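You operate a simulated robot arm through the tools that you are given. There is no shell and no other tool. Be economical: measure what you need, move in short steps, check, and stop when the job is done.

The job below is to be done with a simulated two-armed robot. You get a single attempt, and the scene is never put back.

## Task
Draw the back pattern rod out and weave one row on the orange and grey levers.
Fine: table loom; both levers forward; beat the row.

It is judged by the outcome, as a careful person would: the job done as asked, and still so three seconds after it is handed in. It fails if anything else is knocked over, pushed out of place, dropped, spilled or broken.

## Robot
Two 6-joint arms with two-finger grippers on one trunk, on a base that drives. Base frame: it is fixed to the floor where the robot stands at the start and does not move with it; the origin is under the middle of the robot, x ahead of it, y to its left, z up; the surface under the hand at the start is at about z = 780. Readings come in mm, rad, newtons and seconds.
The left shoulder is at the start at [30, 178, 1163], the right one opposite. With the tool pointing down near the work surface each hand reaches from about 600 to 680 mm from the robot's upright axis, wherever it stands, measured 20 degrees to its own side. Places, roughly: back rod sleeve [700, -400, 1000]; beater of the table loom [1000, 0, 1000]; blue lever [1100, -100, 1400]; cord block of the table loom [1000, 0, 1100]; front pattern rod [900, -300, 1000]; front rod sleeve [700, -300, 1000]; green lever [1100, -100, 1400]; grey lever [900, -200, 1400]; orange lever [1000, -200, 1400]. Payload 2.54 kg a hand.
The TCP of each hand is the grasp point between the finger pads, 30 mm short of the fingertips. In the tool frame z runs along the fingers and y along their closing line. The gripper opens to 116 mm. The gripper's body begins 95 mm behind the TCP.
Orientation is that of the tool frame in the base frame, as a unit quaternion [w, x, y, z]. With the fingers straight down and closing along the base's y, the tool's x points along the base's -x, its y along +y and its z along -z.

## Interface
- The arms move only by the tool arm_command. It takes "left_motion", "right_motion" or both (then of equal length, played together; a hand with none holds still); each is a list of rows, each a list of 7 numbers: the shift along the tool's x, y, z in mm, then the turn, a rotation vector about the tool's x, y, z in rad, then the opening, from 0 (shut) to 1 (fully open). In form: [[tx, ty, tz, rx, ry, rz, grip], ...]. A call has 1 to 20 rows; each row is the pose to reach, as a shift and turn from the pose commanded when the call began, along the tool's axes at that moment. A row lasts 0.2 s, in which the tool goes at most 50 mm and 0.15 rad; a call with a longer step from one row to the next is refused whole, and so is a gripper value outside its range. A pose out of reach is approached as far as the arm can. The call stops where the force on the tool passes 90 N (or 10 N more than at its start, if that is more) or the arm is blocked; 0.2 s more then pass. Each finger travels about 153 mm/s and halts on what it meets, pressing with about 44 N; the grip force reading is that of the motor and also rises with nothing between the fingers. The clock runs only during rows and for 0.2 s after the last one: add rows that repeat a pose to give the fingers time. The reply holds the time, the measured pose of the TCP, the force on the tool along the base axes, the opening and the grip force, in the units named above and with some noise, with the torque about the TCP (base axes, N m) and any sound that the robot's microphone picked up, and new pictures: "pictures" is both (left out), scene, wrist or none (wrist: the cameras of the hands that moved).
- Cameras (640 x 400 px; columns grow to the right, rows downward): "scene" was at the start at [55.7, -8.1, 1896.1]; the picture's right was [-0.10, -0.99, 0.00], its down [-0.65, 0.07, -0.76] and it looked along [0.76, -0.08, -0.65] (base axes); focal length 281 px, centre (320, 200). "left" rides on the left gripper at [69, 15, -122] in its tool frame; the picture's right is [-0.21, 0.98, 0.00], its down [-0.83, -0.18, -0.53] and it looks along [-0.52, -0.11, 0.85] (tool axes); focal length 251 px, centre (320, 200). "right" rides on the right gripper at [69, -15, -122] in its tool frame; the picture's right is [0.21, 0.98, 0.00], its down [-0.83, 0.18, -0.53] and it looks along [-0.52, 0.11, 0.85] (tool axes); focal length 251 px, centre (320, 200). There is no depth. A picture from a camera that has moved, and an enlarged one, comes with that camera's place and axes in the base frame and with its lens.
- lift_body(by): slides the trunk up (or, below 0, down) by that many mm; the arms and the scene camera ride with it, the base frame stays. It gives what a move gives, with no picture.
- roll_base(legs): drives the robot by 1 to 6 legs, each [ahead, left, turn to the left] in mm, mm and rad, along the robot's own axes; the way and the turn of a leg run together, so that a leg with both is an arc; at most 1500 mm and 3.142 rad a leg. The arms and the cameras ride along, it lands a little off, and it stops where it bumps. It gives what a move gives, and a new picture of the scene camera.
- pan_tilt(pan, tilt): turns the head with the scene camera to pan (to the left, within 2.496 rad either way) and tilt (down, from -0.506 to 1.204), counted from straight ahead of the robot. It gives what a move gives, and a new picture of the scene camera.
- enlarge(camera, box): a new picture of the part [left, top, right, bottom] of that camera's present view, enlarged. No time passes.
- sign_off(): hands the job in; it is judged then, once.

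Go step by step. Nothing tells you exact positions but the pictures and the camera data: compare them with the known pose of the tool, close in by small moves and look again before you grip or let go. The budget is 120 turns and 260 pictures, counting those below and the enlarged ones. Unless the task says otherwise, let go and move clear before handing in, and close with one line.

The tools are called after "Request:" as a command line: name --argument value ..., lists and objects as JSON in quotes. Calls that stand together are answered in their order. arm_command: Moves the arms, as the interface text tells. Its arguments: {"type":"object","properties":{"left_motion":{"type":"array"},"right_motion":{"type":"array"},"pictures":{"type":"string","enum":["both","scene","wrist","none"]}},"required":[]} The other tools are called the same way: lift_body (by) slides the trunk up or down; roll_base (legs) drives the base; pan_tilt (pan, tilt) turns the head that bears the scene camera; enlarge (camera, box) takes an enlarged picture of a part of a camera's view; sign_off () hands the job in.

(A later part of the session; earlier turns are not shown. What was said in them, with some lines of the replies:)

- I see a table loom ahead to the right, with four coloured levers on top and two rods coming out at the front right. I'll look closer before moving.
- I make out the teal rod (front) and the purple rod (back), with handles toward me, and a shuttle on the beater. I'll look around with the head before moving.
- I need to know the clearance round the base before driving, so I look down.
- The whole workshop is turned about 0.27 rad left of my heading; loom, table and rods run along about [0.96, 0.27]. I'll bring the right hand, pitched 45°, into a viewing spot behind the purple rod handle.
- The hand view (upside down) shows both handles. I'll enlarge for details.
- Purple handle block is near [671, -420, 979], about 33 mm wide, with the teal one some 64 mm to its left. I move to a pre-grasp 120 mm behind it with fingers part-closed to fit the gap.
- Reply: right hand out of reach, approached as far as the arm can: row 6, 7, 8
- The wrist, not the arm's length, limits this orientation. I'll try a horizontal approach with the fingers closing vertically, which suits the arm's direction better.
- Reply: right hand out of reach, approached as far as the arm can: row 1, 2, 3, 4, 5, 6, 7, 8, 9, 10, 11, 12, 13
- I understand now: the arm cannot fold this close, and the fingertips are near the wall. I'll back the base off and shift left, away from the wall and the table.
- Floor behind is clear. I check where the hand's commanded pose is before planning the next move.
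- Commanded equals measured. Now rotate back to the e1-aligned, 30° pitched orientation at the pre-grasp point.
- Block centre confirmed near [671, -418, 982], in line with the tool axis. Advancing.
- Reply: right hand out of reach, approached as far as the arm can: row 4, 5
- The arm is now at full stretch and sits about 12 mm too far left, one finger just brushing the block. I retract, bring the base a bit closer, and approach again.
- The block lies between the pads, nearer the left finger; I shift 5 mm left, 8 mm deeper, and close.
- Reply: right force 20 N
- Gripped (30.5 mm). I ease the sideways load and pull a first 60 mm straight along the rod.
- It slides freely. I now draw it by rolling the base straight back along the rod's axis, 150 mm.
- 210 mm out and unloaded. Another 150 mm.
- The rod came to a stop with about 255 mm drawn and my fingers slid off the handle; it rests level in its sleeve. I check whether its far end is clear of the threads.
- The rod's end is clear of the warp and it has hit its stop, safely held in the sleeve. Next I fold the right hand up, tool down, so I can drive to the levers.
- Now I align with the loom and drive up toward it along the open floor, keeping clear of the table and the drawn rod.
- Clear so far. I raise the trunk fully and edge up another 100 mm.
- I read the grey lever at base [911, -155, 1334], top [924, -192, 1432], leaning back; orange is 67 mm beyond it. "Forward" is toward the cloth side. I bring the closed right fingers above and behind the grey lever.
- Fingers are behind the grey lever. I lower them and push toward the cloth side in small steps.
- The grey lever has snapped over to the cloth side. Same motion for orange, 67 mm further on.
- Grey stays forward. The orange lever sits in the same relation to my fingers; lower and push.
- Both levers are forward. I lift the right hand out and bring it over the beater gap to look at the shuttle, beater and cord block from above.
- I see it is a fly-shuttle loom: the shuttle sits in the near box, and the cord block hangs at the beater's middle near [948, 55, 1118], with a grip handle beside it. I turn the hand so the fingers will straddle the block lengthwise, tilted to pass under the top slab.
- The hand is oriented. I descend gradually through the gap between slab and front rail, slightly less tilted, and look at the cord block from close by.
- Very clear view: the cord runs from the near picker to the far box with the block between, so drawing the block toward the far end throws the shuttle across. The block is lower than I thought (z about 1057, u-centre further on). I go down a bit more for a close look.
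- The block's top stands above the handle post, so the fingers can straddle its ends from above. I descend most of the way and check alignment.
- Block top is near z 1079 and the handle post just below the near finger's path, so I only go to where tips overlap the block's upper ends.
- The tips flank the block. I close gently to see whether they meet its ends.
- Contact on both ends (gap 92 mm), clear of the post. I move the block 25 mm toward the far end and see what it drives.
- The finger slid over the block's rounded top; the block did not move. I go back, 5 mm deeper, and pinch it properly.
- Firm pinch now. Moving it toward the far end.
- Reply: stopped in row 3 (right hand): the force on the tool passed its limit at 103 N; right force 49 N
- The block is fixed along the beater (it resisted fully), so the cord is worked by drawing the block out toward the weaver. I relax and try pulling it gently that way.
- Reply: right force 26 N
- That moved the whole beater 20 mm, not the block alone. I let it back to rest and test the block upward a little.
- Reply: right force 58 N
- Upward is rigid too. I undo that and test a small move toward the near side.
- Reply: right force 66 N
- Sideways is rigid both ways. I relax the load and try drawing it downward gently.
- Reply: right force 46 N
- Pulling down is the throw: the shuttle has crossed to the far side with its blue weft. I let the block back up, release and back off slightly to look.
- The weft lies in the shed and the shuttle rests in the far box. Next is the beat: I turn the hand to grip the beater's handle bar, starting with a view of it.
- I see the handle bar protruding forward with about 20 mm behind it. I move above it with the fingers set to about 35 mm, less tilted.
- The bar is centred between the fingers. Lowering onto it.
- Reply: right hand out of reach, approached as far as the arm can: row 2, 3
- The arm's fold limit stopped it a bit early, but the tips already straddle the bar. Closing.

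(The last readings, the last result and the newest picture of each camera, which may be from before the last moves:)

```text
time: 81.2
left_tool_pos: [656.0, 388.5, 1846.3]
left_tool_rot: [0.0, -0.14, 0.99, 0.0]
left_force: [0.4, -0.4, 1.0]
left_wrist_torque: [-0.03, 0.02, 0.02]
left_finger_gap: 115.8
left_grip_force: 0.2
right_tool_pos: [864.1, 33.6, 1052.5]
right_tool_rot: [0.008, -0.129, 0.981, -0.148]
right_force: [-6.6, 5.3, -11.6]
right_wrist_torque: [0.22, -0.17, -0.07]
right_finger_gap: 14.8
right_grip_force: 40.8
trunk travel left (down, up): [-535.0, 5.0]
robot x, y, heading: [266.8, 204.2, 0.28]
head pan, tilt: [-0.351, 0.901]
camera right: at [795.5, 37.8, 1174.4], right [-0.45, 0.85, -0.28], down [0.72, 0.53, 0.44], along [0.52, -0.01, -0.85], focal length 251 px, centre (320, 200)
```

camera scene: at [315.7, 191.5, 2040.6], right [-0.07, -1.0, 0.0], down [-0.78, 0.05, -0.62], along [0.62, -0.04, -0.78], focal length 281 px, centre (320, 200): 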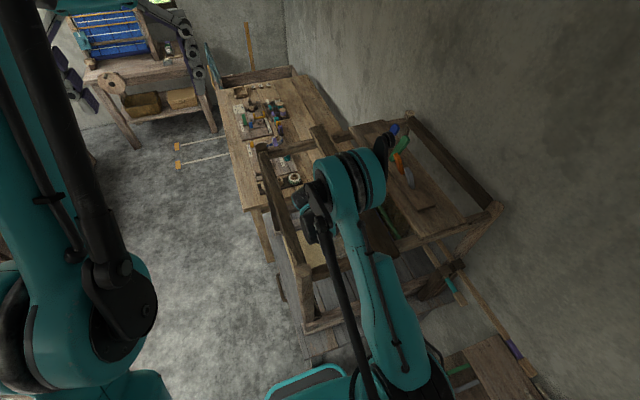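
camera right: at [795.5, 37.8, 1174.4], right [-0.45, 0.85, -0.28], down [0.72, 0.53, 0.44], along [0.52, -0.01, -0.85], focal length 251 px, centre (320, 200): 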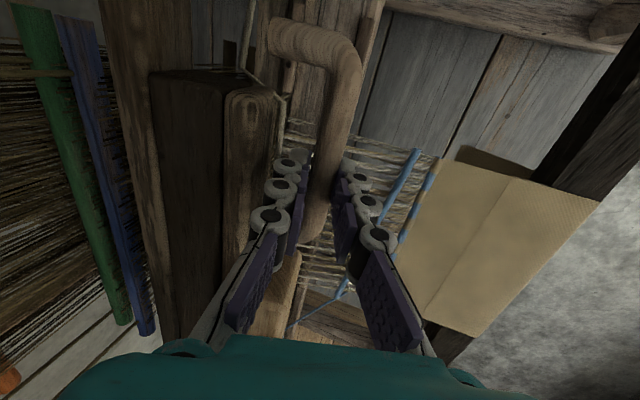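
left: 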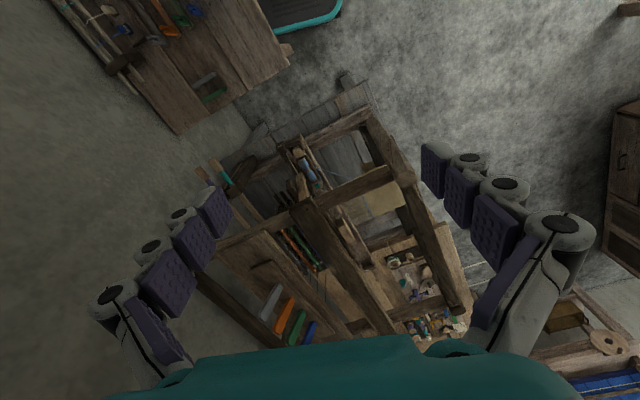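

The bar is gripped, but pulling it forward would bring the arm inside its fold limit. I release, rise, back the base 90 mm, and come down again with room to pull.

Request:
arm_command --right_motion '[[0, 0, 0, 0, 0, 0, 0.3], [0, 0, 0, 0, 0, 0, 0.32], [0, 0, -40, 0, 0, 0, 0.32], [0, 0, -85, 0, 0, 0, 0.32], [0, 15, -130, 0, 0, 0, 0.32], [0, 30, -170, 0, 0, 0, 0.32]]' --pictures "none"

Request:
roll_base --legs '[[-90, 0, 0]]'

```text
time: 82.6
left_tool_pos: [654.0, 389.4, 1847.5]
left_tool_rot: [0.0, -0.14, 0.99, 0.0]
left_force: [-0.8, -0.5, 0.1]
left_wrist_torque: [-0.04, -0.01, -0.03]
left_finger_gap: 116.2
left_grip_force: 0.0
right_tool_pos: [845.4, 110.8, 1207.1]
right_tool_rot: [0.01, -0.128, 0.98, -0.151]
right_force: [-0.7, 0.2, -0.4]
right_wrist_torque: [0.0, -0.03, 0.0]
right_finger_gap: 37.3
right_grip_force: 0.0
trunk travel left (down, up): [-535.0, 5.0]
robot x, y, heading: [267.7, 205.0, 0.285]
head pan, tilt: [-0.351, 0.901]
```

```text
time: 83.7
left_tool_pos: [573.4, 364.3, 1847.0]
left_tool_rot: [-0.001, -0.141, 0.99, 0.0]
left_force: [0.4, 0.2, 0.4]
left_wrist_torque: [0.0, 0.03, 0.01]
left_finger_gap: 115.8
left_grip_force: 0.0
right_tool_pos: [764.2, 86.6, 1204.3]
right_tool_rot: [0.011, -0.129, 0.98, -0.15]
right_force: [0.4, 0.3, 0.4]
right_wrist_torque: [0.0, 0.02, 0.01]
right_finger_gap: 36.9
right_grip_force: 0.1
trunk travel left (down, up): [-535.0, 5.0]
robot x, y, heading: [187.2, 179.3, 0.281]
head pan, tilt: [-0.351, 0.901]
camera scene: at [234.3, 168.0, 2040.4], right [-0.07, -1.0, 0.0], down [-0.78, 0.05, -0.62], along [0.62, -0.04, -0.78], focal length 281 px, centre (320, 200)
```

scene: 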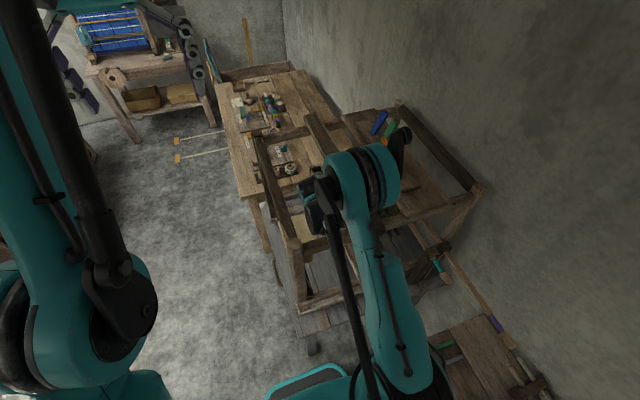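

Request:
arm_command --right_motion '[[-18, -6.6, 25, 0, 0, 0, 0.32], [-36, -13.3, 50, 0, 0, 0, 0.32], [-54, -20, 75, 0, 0, 0, 0.32], [-72.4, -26.6, 99.1, 0, 0, 0, 0.32], [-72.4, -26.6, 130, 0, 0, 0, 0.32]]' --pictures "wrist"

Request:
enlarge --camera "right" --box '[224, 80, 416, 200]'

```text
time: 84.9
left_tool_pos: [572.4, 363.2, 1846.8]
left_tool_rot: [0.0, -0.141, 0.99, 0.001]
left_force: [0.3, 0.1, -0.5]
left_wrist_torque: [0.02, -0.02, -0.01]
left_finger_gap: 116.0
left_grip_force: 0.0
right_tool_pos: [848.3, 41.3, 1087.9]
right_tool_rot: [0.01, -0.129, 0.98, -0.149]
right_force: [-0.4, 1.0, 0.1]
right_wrist_torque: [-0.01, -0.03, 0.0]
right_finger_gap: 37.0
right_grip_force: 0.1
trunk travel left (down, up): [-535.0, 5.0]
robot x, y, heading: [185.2, 176.6, 0.286]
head pan, tilt: [-0.351, 0.901]
camera right: at [778.0, 46.0, 1209.1], right [-0.45, 0.85, -0.28], down [0.72, 0.53, 0.44], along [0.53, -0.01, -0.85], focal length 251 px, centre (320, 200)
```

right: 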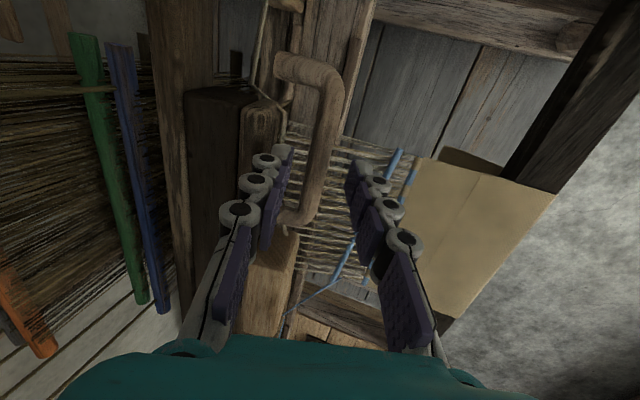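

```text
3.33 times, centred on (320, 140) of right
camera zoom: at [778.0, 46.0, 1209.1], right [-0.45, 0.85, -0.28], down [0.72, 0.53, 0.44], along [0.53, -0.01, -0.85], focal length 838 px, centre (320, 400)
```

zoom: 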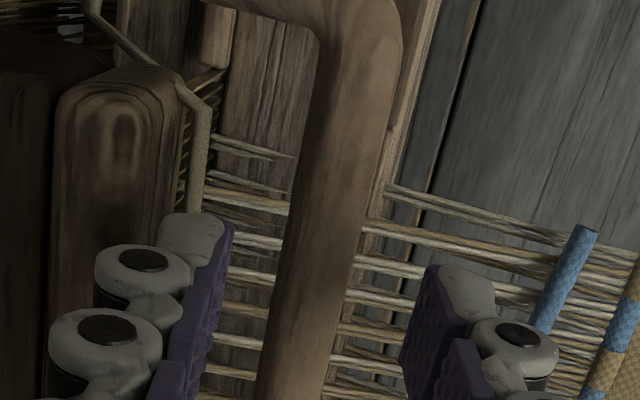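

Aligned; lower 42 mm and close on the bar.

Request:
arm_command --right_motion '[[0, 0, 21, 0, 0, 0, 0.32], [0, 0, 42, 0, 0, 0, 0.32], [0, 0, 42, 0, 0, 0, 0.2], [0, 0, 42, 0, 0, 0, 0.05], [0, 0, 42, 0, 0, 0, 0.05]]' --pictures "wrist"

```text
time: 86.1
left_tool_pos: [564.9, 377.8, 1848.0]
left_tool_rot: [0.0, -0.14, 0.99, -0.005]
left_force: [-0.5, -0.5, -0.1]
left_wrist_torque: [0.01, -0.04, 0.01]
left_finger_gap: 115.9
left_grip_force: 0.0
right_tool_pos: [852.1, 39.4, 1062.3]
right_tool_rot: [0.012, -0.129, 0.98, -0.154]
right_force: [6.9, 3.1, -8.6]
right_wrist_torque: [0.0, 0.19, -0.22]
right_finger_gap: 15.3
right_grip_force: 41.1
trunk travel left (down, up): [-535.0, 5.0]
robot x, y, heading: [184.8, 180.4, 0.283]
head pan, tilt: [-0.351, 0.901]
camera right: at [782.1, 44.1, 1183.9], right [-0.45, 0.84, -0.29], down [0.72, 0.54, 0.44], along [0.53, -0.01, -0.85], focal length 251 px, centre (320, 200)
```

right: 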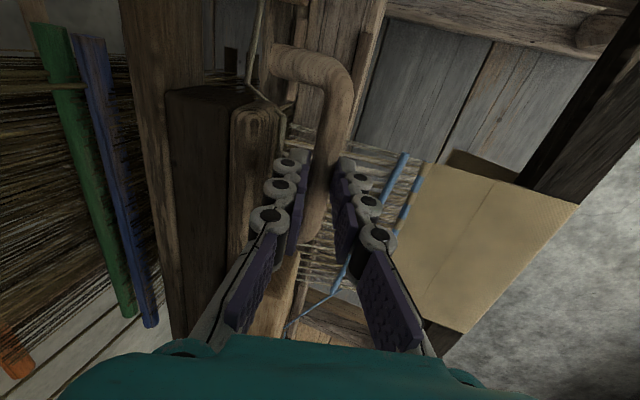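

Gripped again. I swing the beater toward the cloth following its arc, first 60 mm.

Request:
arm_command --right_motion '[[0, 8.8, -3.3, -0.035, 0, 0, 0.05], [0, 17.6, -6.6, -0.07, 0, 0, 0.05], [0, 34.7, -14.4, -0.142, 0, 0, 0.05], [0, 51.6, -23.6, -0.214, 0, 0, 0.05]]'

Request:
enlarge --camera "right" --box '[224, 60, 480, 220]'

```text
time: 87.1
left_tool_pos: [570.1, 370.8, 1845.9]
left_tool_rot: [-0.001, -0.141, 0.99, -0.002]
left_force: [0.6, 0.5, 1.0]
left_wrist_torque: [0.01, 0.02, 0.0]
left_finger_gap: 116.1
left_grip_force: 0.0
right_tool_pos: [837.1, 89.9, 1055.4]
right_tool_rot: [-0.002, -0.128, 0.991, -0.043]
right_force: [17.0, 11.7, -30.1]
right_wrist_torque: [0.07, -0.24, 0.07]
right_finger_gap: 14.6
right_grip_force: 41.1
trunk travel left (down, up): [-535.0, 5.0]
robot x, y, heading: [180.6, 177.5, 0.279]
head pan, tilt: [-0.351, 0.901]
camera scene: at [230.8, 175.4, 2040.2], right [-0.07, -1.0, 0.0], down [-0.78, 0.05, -0.62], along [0.62, -0.05, -0.78], focal length 281 px, centre (320, 200)
camera right: at [772.9, 68.5, 1180.5], right [-0.46, 0.89, -0.08], down [0.75, 0.43, 0.5], along [0.48, 0.17, -0.86], focal length 251 px, centre (320, 200)
```

scene: 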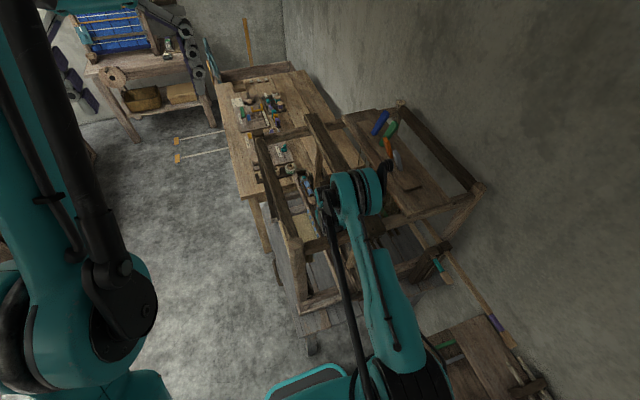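
right: 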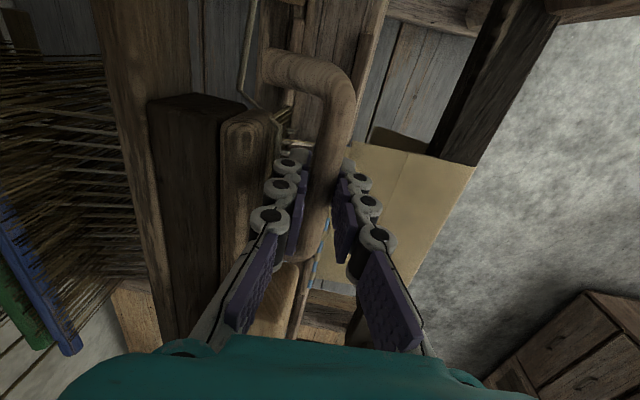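

```text
2.50 times, centred on (352, 140) of right
camera zoom: at [772.9, 68.5, 1180.5], right [-0.46, 0.89, -0.08], down [0.75, 0.43, 0.5], along [0.48, 0.17, -0.86], focal length 629 px, centre (240, 350)
```

zoom: 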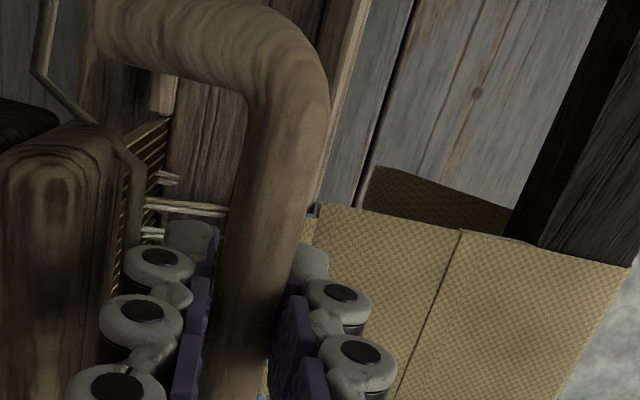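

It swings well; the cloth edge is close. Continue level toward the fell in small steps.

Request:
arm_command --right_motion '[[0, 14, -1, -0.04, 0, 0, 0.05], [0, 28, -2, -0.08, 0, 0, 0.05], [0, 42, -3, -0.12, 0, 0, 0.05], [0, 56, -4, -0.16, 0, 0, 0.05]]'

Request:
enlarge --camera "right" --box '[224, 60, 480, 220]'

```text
time: 88.1
left_tool_pos: [571.8, 357.5, 1848.1]
left_tool_rot: [0.0, -0.14, 0.99, 0.002]
left_force: [-0.7, -0.5, 0.6]
left_wrist_torque: [0.06, -0.01, 0.02]
left_finger_gap: 116.0
left_grip_force: 0.1
right_tool_pos: [825.0, 129.3, 1056.3]
right_tool_rot: [-0.013, -0.126, 0.991, 0.03]
right_force: [17.5, -60.6, -35.6]
right_wrist_torque: [0.61, -0.03, 0.37]
right_finger_gap: 14.2
right_grip_force: 39.0
trunk travel left (down, up): [-535.0, 5.0]
robot x, y, heading: [183.0, 175.9, 0.279]
head pan, tilt: [-0.351, 0.901]
camera scene: at [233.2, 160.8, 2041.0], right [-0.07, -1.0, 0.0], down [-0.78, 0.06, -0.62], along [0.62, -0.04, -0.78], focal length 281 px, centre (320, 200)
camera right: at [766.6, 90.7, 1179.2], right [-0.45, 0.89, 0.07], down [0.77, 0.35, 0.53], along [0.45, 0.29, -0.85], focal length 251 px, centre (320, 200)
```

scene: 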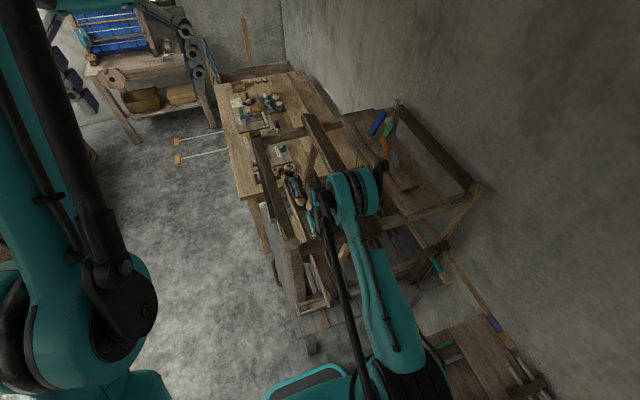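
right: 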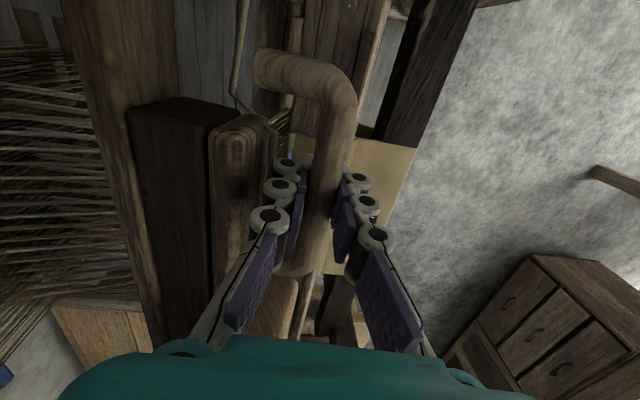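

```text
2.50 times, centred on (352, 140) of right
camera zoom: at [766.6, 90.7, 1179.2], right [-0.45, 0.89, 0.07], down [0.77, 0.35, 0.53], along [0.45, 0.29, -0.85], focal length 629 px, centre (240, 350)
```

zoom: 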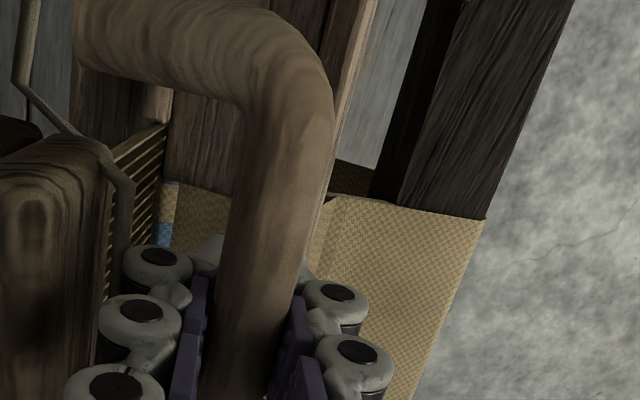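

The reed pressed the weft firmly against the cloth edge (60 N). I guide the beater back to rest.

Request:
arm_command --right_motion '[[0, -14, 0, 0.04, 0, 0, 0.05], [0, -28, 0, 0.08, 0, 0, 0.05], [0, -42, 0, 0.12, 0, 0, 0.05], [0, -57, 0, 0.17, 0, 0, 0.05], [0, -72, 0, 0.22, 0, 0, 0.05], [0, -88, 0, 0.28, 0, 0, 0.05], [0, -104, 0, 0.34, 0, 0, 0.05]]'

Request:
enlarge --camera "right" --box '[224, 60, 480, 220]'

```text
time: 89.7
left_tool_pos: [561.1, 376.3, 1850.3]
left_tool_rot: [0.002, -0.141, 0.99, -0.004]
left_force: [0.8, -0.4, -0.7]
left_wrist_torque: [0.0, -0.01, 0.0]
left_finger_gap: 115.7
left_grip_force: 0.0
right_tool_pos: [848.8, 46.5, 1069.0]
right_tool_rot: [0.01, -0.129, 0.982, -0.137]
right_force: [1.6, 1.4, -20.7]
right_wrist_torque: [0.14, 0.11, -0.17]
right_finger_gap: 15.3
right_grip_force: 41.0
trunk travel left (down, up): [-535.0, 5.0]
robot x, y, heading: [182.0, 178.1, 0.281]
head pan, tilt: [-0.351, 0.901]
camera scene: at [220.2, 180.5, 2043.1], right [-0.07, -1.0, 0.01], down [-0.78, 0.05, -0.63], along [0.62, -0.05, -0.78], focal length 281 px, centre (320, 200)
camera right: at [779.1, 47.2, 1190.6], right [-0.45, 0.85, -0.26], down [0.72, 0.52, 0.45], along [0.52, 0.01, -0.85], focal length 251 px, centre (320, 200)
```

scene: 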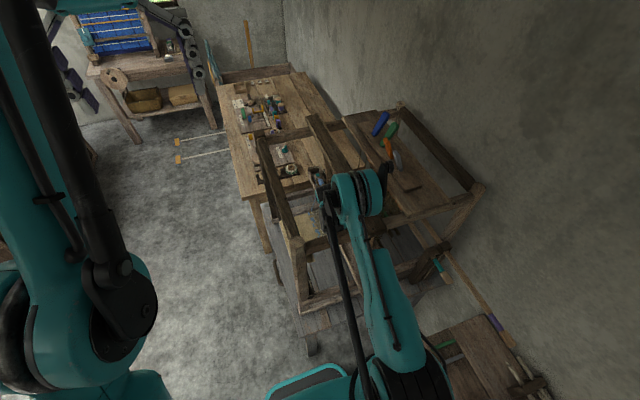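
right: 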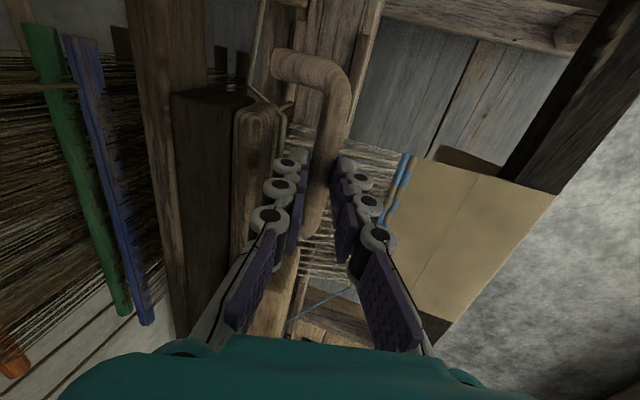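

```text
2.50 times, centred on (352, 140) of right
camera zoom: at [779.1, 47.2, 1190.6], right [-0.45, 0.85, -0.26], down [0.72, 0.52, 0.45], along [0.52, 0.01, -0.85], focal length 629 px, centre (240, 350)
```

zoom: 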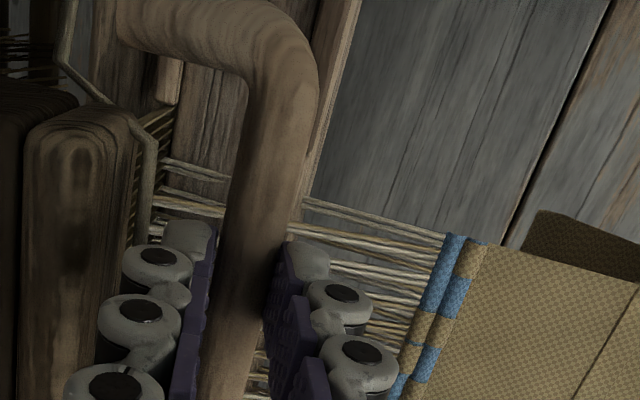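

The new blue weft now lies tight against the cloth. I bring the beater the last few mm back, release and rise clear.

Request:
arm_command --right_motion '[[0, -6, 4, 0, 0, 0, 0.05], [0, -8, 8, 0, 0, 0, 0.15], [0, -8, 8, 0, 0, 0, 0.3], [0, -7, 8, 0, 0, 0, 0.32], [0, -7, -30, 0, 0, 0, 0.32], [0, -4, -70, 0, 0, 0, 0.32], [0, 10, -115, 0, 0, 0, 0.32], [0, 25, -160, 0, 0, 0, 0.32], [0, 35, -205, 0, 0, 0, 0.32], [0, 40, -250, 0, 0, 0, 0.32], [0, 40, -295, 0, 0, 0, 0.32], [0, 40, -340, 0, 0, 0, 0.32], [0, 40, -385, 0, 0, 0, 0.32]]'

Request:
enlarge --camera "right" --box '[100, 0, 540, 240]'

```text
time: 92.5
left_tool_pos: [569.3, 365.8, 1847.2]
left_tool_rot: [0.0, -0.141, 0.99, -0.001]
left_force: [-0.1, 0.9, 0.6]
left_wrist_torque: [-0.04, -0.02, -0.06]
left_finger_gap: 116.2
left_grip_force: 0.0
right_tool_pos: [816.6, 176.9, 1409.3]
right_tool_rot: [0.008, -0.129, 0.983, -0.133]
right_force: [-0.5, 0.2, -0.7]
right_wrist_torque: [-0.02, 0.01, 0.01]
right_finger_gap: 37.1
right_grip_force: 0.0
trunk travel left (down, up): [-535.0, 5.0]
robot x, y, heading: [180.6, 179.0, 0.279]
head pan, tilt: [-0.351, 0.901]
camera scene: at [229.8, 168.8, 2040.6], right [-0.07, -1.0, 0.0], down [-0.78, 0.05, -0.62], along [0.62, -0.04, -0.78], focal length 281 px, centre (320, 200)
camera right: at [747.5, 176.5, 1532.0], right [-0.45, 0.85, -0.25], down [0.73, 0.52, 0.45], along [0.52, 0.02, -0.85], focal length 251 px, centre (320, 200)
```

scene: 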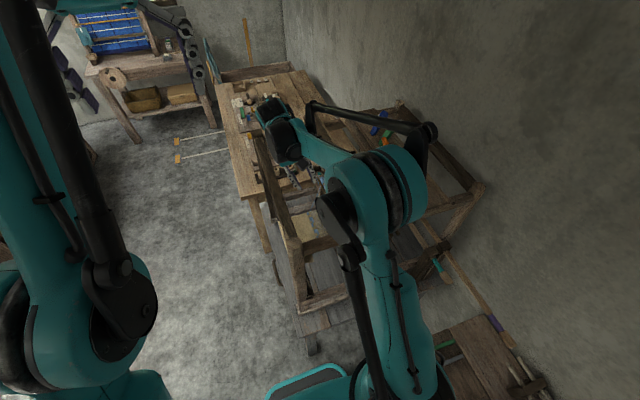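
right: 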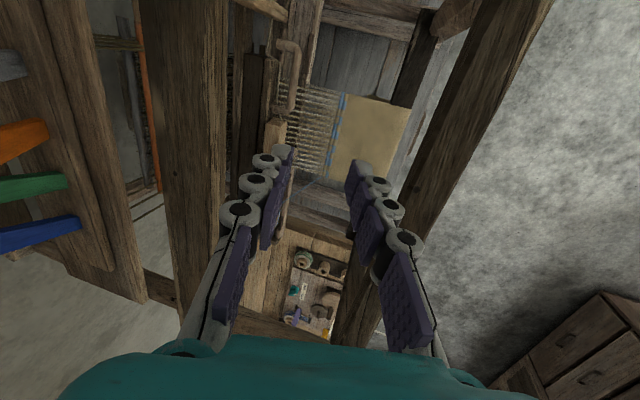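

```text
1.45 times, centred on (320, 120) of right
camera zoom: at [747.5, 176.5, 1532.0], right [-0.45, 0.85, -0.25], down [0.73, 0.52, 0.45], along [0.52, 0.02, -0.85], focal length 366 px, centre (320, 316)
```

zoom: 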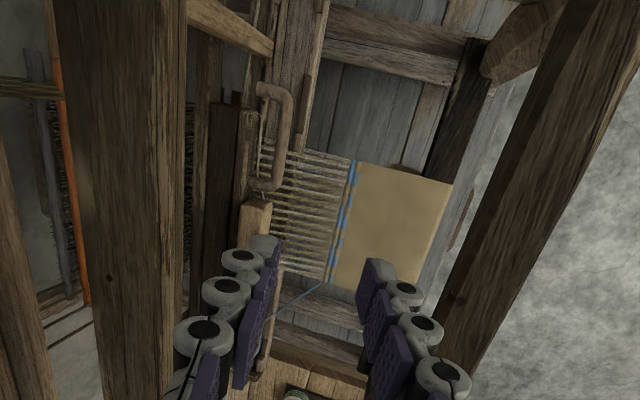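

Hand is out. I raise it further and check levers, rod, shuttle and weft once more.

Request:
arm_command --right_motion '[[0, 0, -45, 0, 0, 0, 0.32], [0, 0, -90, 0, 0, 0, 0.32], [0, 0, -135, 0, 0, 0, 0.32], [20, 0, -180, 0, 0, 0, 0.32], [50, 0, -215, 0, 0, 0, 0.32], [90, 0, -240, 0, 0, 0, 0.32], [130, 0, -260, 0, 0, 0, 0.32]]' --pictures "none"

Request:
roll_base --legs '[[-150, 0, 0]]'

Request:
pan_tilt --pan -0.5 --tilt 0.7

Request:
enlarge --camera "scene" --box '[240, 160, 500, 322]'

```text
time: 94.1
left_tool_pos: [568.2, 363.2, 1848.6]
left_tool_rot: [0.0, -0.141, 0.99, 0.001]
left_force: [-0.8, -0.3, 1.8]
left_wrist_torque: [0.0, -0.03, -0.04]
left_finger_gap: 115.9
left_grip_force: 0.1
right_tool_pos: [673.7, 207.7, 1663.4]
right_tool_rot: [0.01, -0.129, 0.983, -0.133]
right_force: [0.4, 0.5, 0.6]
right_wrist_torque: [0.02, -0.03, 0.01]
right_finger_gap: 37.1
right_grip_force: 0.1
trunk travel left (down, up): [-535.0, 5.0]
robot x, y, heading: [184.0, 178.1, 0.283]
head pan, tilt: [-0.351, 0.901]
```

```text
time: 95.5
left_tool_pos: [429.2, 322.3, 1844.6]
left_tool_rot: [-0.001, -0.141, 0.99, 0.0]
left_force: [0.6, 1.1, -1.0]
left_wrist_torque: [-0.02, 0.06, -0.01]
left_finger_gap: 115.8
left_grip_force: 0.0
right_tool_pos: [535.1, 167.9, 1659.5]
right_tool_rot: [0.008, -0.131, 0.982, -0.133]
right_force: [0.2, 0.8, -0.2]
right_wrist_torque: [0.02, 0.07, -0.02]
right_finger_gap: 37.1
right_grip_force: 0.1
trunk travel left (down, up): [-535.0, 5.0]
robot x, y, heading: [35.4, 141.3, 0.285]
head pan, tilt: [-0.351, 0.901]
camera scene: at [89.7, 125.9, 2040.4], right [-0.07, -1.0, 0.0], down [-0.78, 0.05, -0.62], along [0.62, -0.04, -0.78], focal length 281 px, centre (320, 200)
```

scene: 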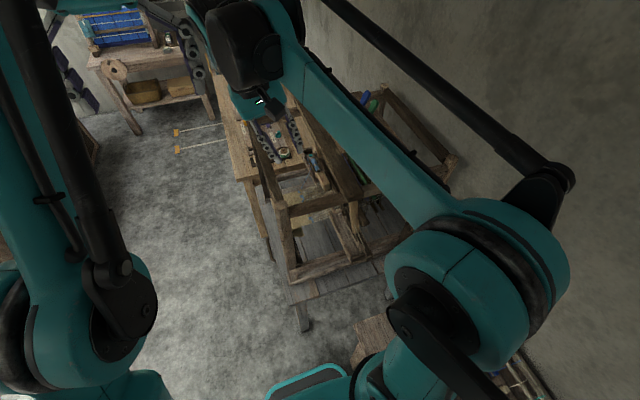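

```text
time: 96.2
left_tool_pos: [426.3, 322.6, 1847.4]
left_tool_rot: [-0.001, -0.142, 0.99, 0.0]
left_force: [0.4, 0.5, -0.3]
left_wrist_torque: [0.02, -0.03, 0.03]
left_finger_gap: 116.1
left_grip_force: 0.1
right_tool_pos: [532.7, 166.7, 1662.1]
right_tool_rot: [0.008, -0.131, 0.982, -0.133]
right_force: [0.3, 0.6, 0.4]
right_wrist_torque: [-0.04, -0.01, 0.0]
right_finger_gap: 37.1
right_grip_force: 0.0
trunk travel left (down, up): [-535.0, 5.0]
robot x, y, heading: [36.2, 137.6, 0.279]
head pan, tilt: [-0.499, 0.7]
camera scene: at [93.0, 111.5, 2056.7], right [-0.21, -0.98, 0.0], down [-0.63, 0.14, -0.76], along [0.75, -0.16, -0.64], focal length 281 px, centre (320, 200)
```

scene: 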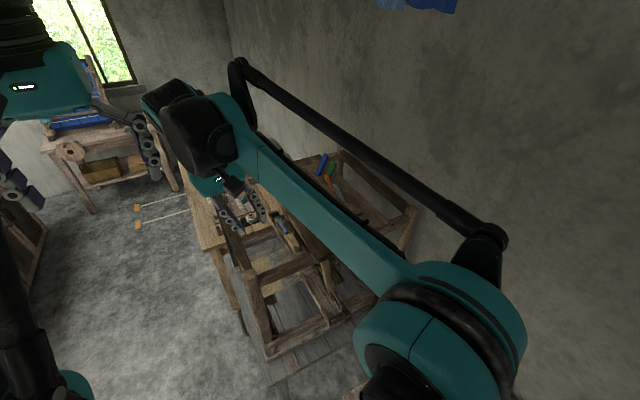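

```text
2.46 times, centred on (370, 241) of scene
camera zoom: at [93.0, 111.5, 2056.7], right [-0.21, -0.98, 0.0], down [-0.63, 0.14, -0.76], along [0.75, -0.16, -0.64], focal length 692 px, centre (197, 99)
```

zoom: 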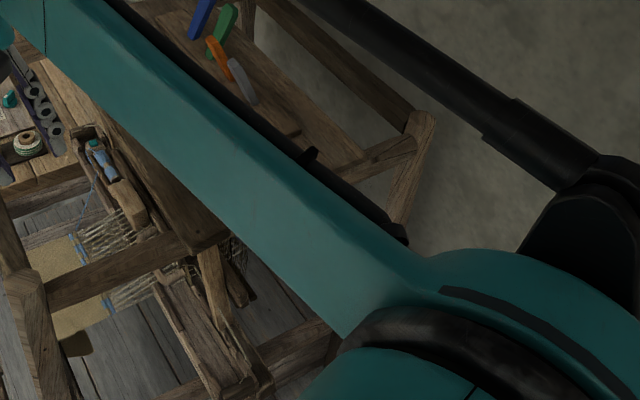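

Everything is in place: the back rod is out of the warp, orange and grey are forward with green and blue untouched, the weft is beaten in, and both hands are clear.

Request:
sign_off

```text
The job is handed in.
```

I drew the back pattern rod clear of the threads, set the orange and grey levers forward, threw the shuttle and beat the row against the cloth. The rod is not fully removed: it hit a stop after about 255 mm and still rests in its sleeve.
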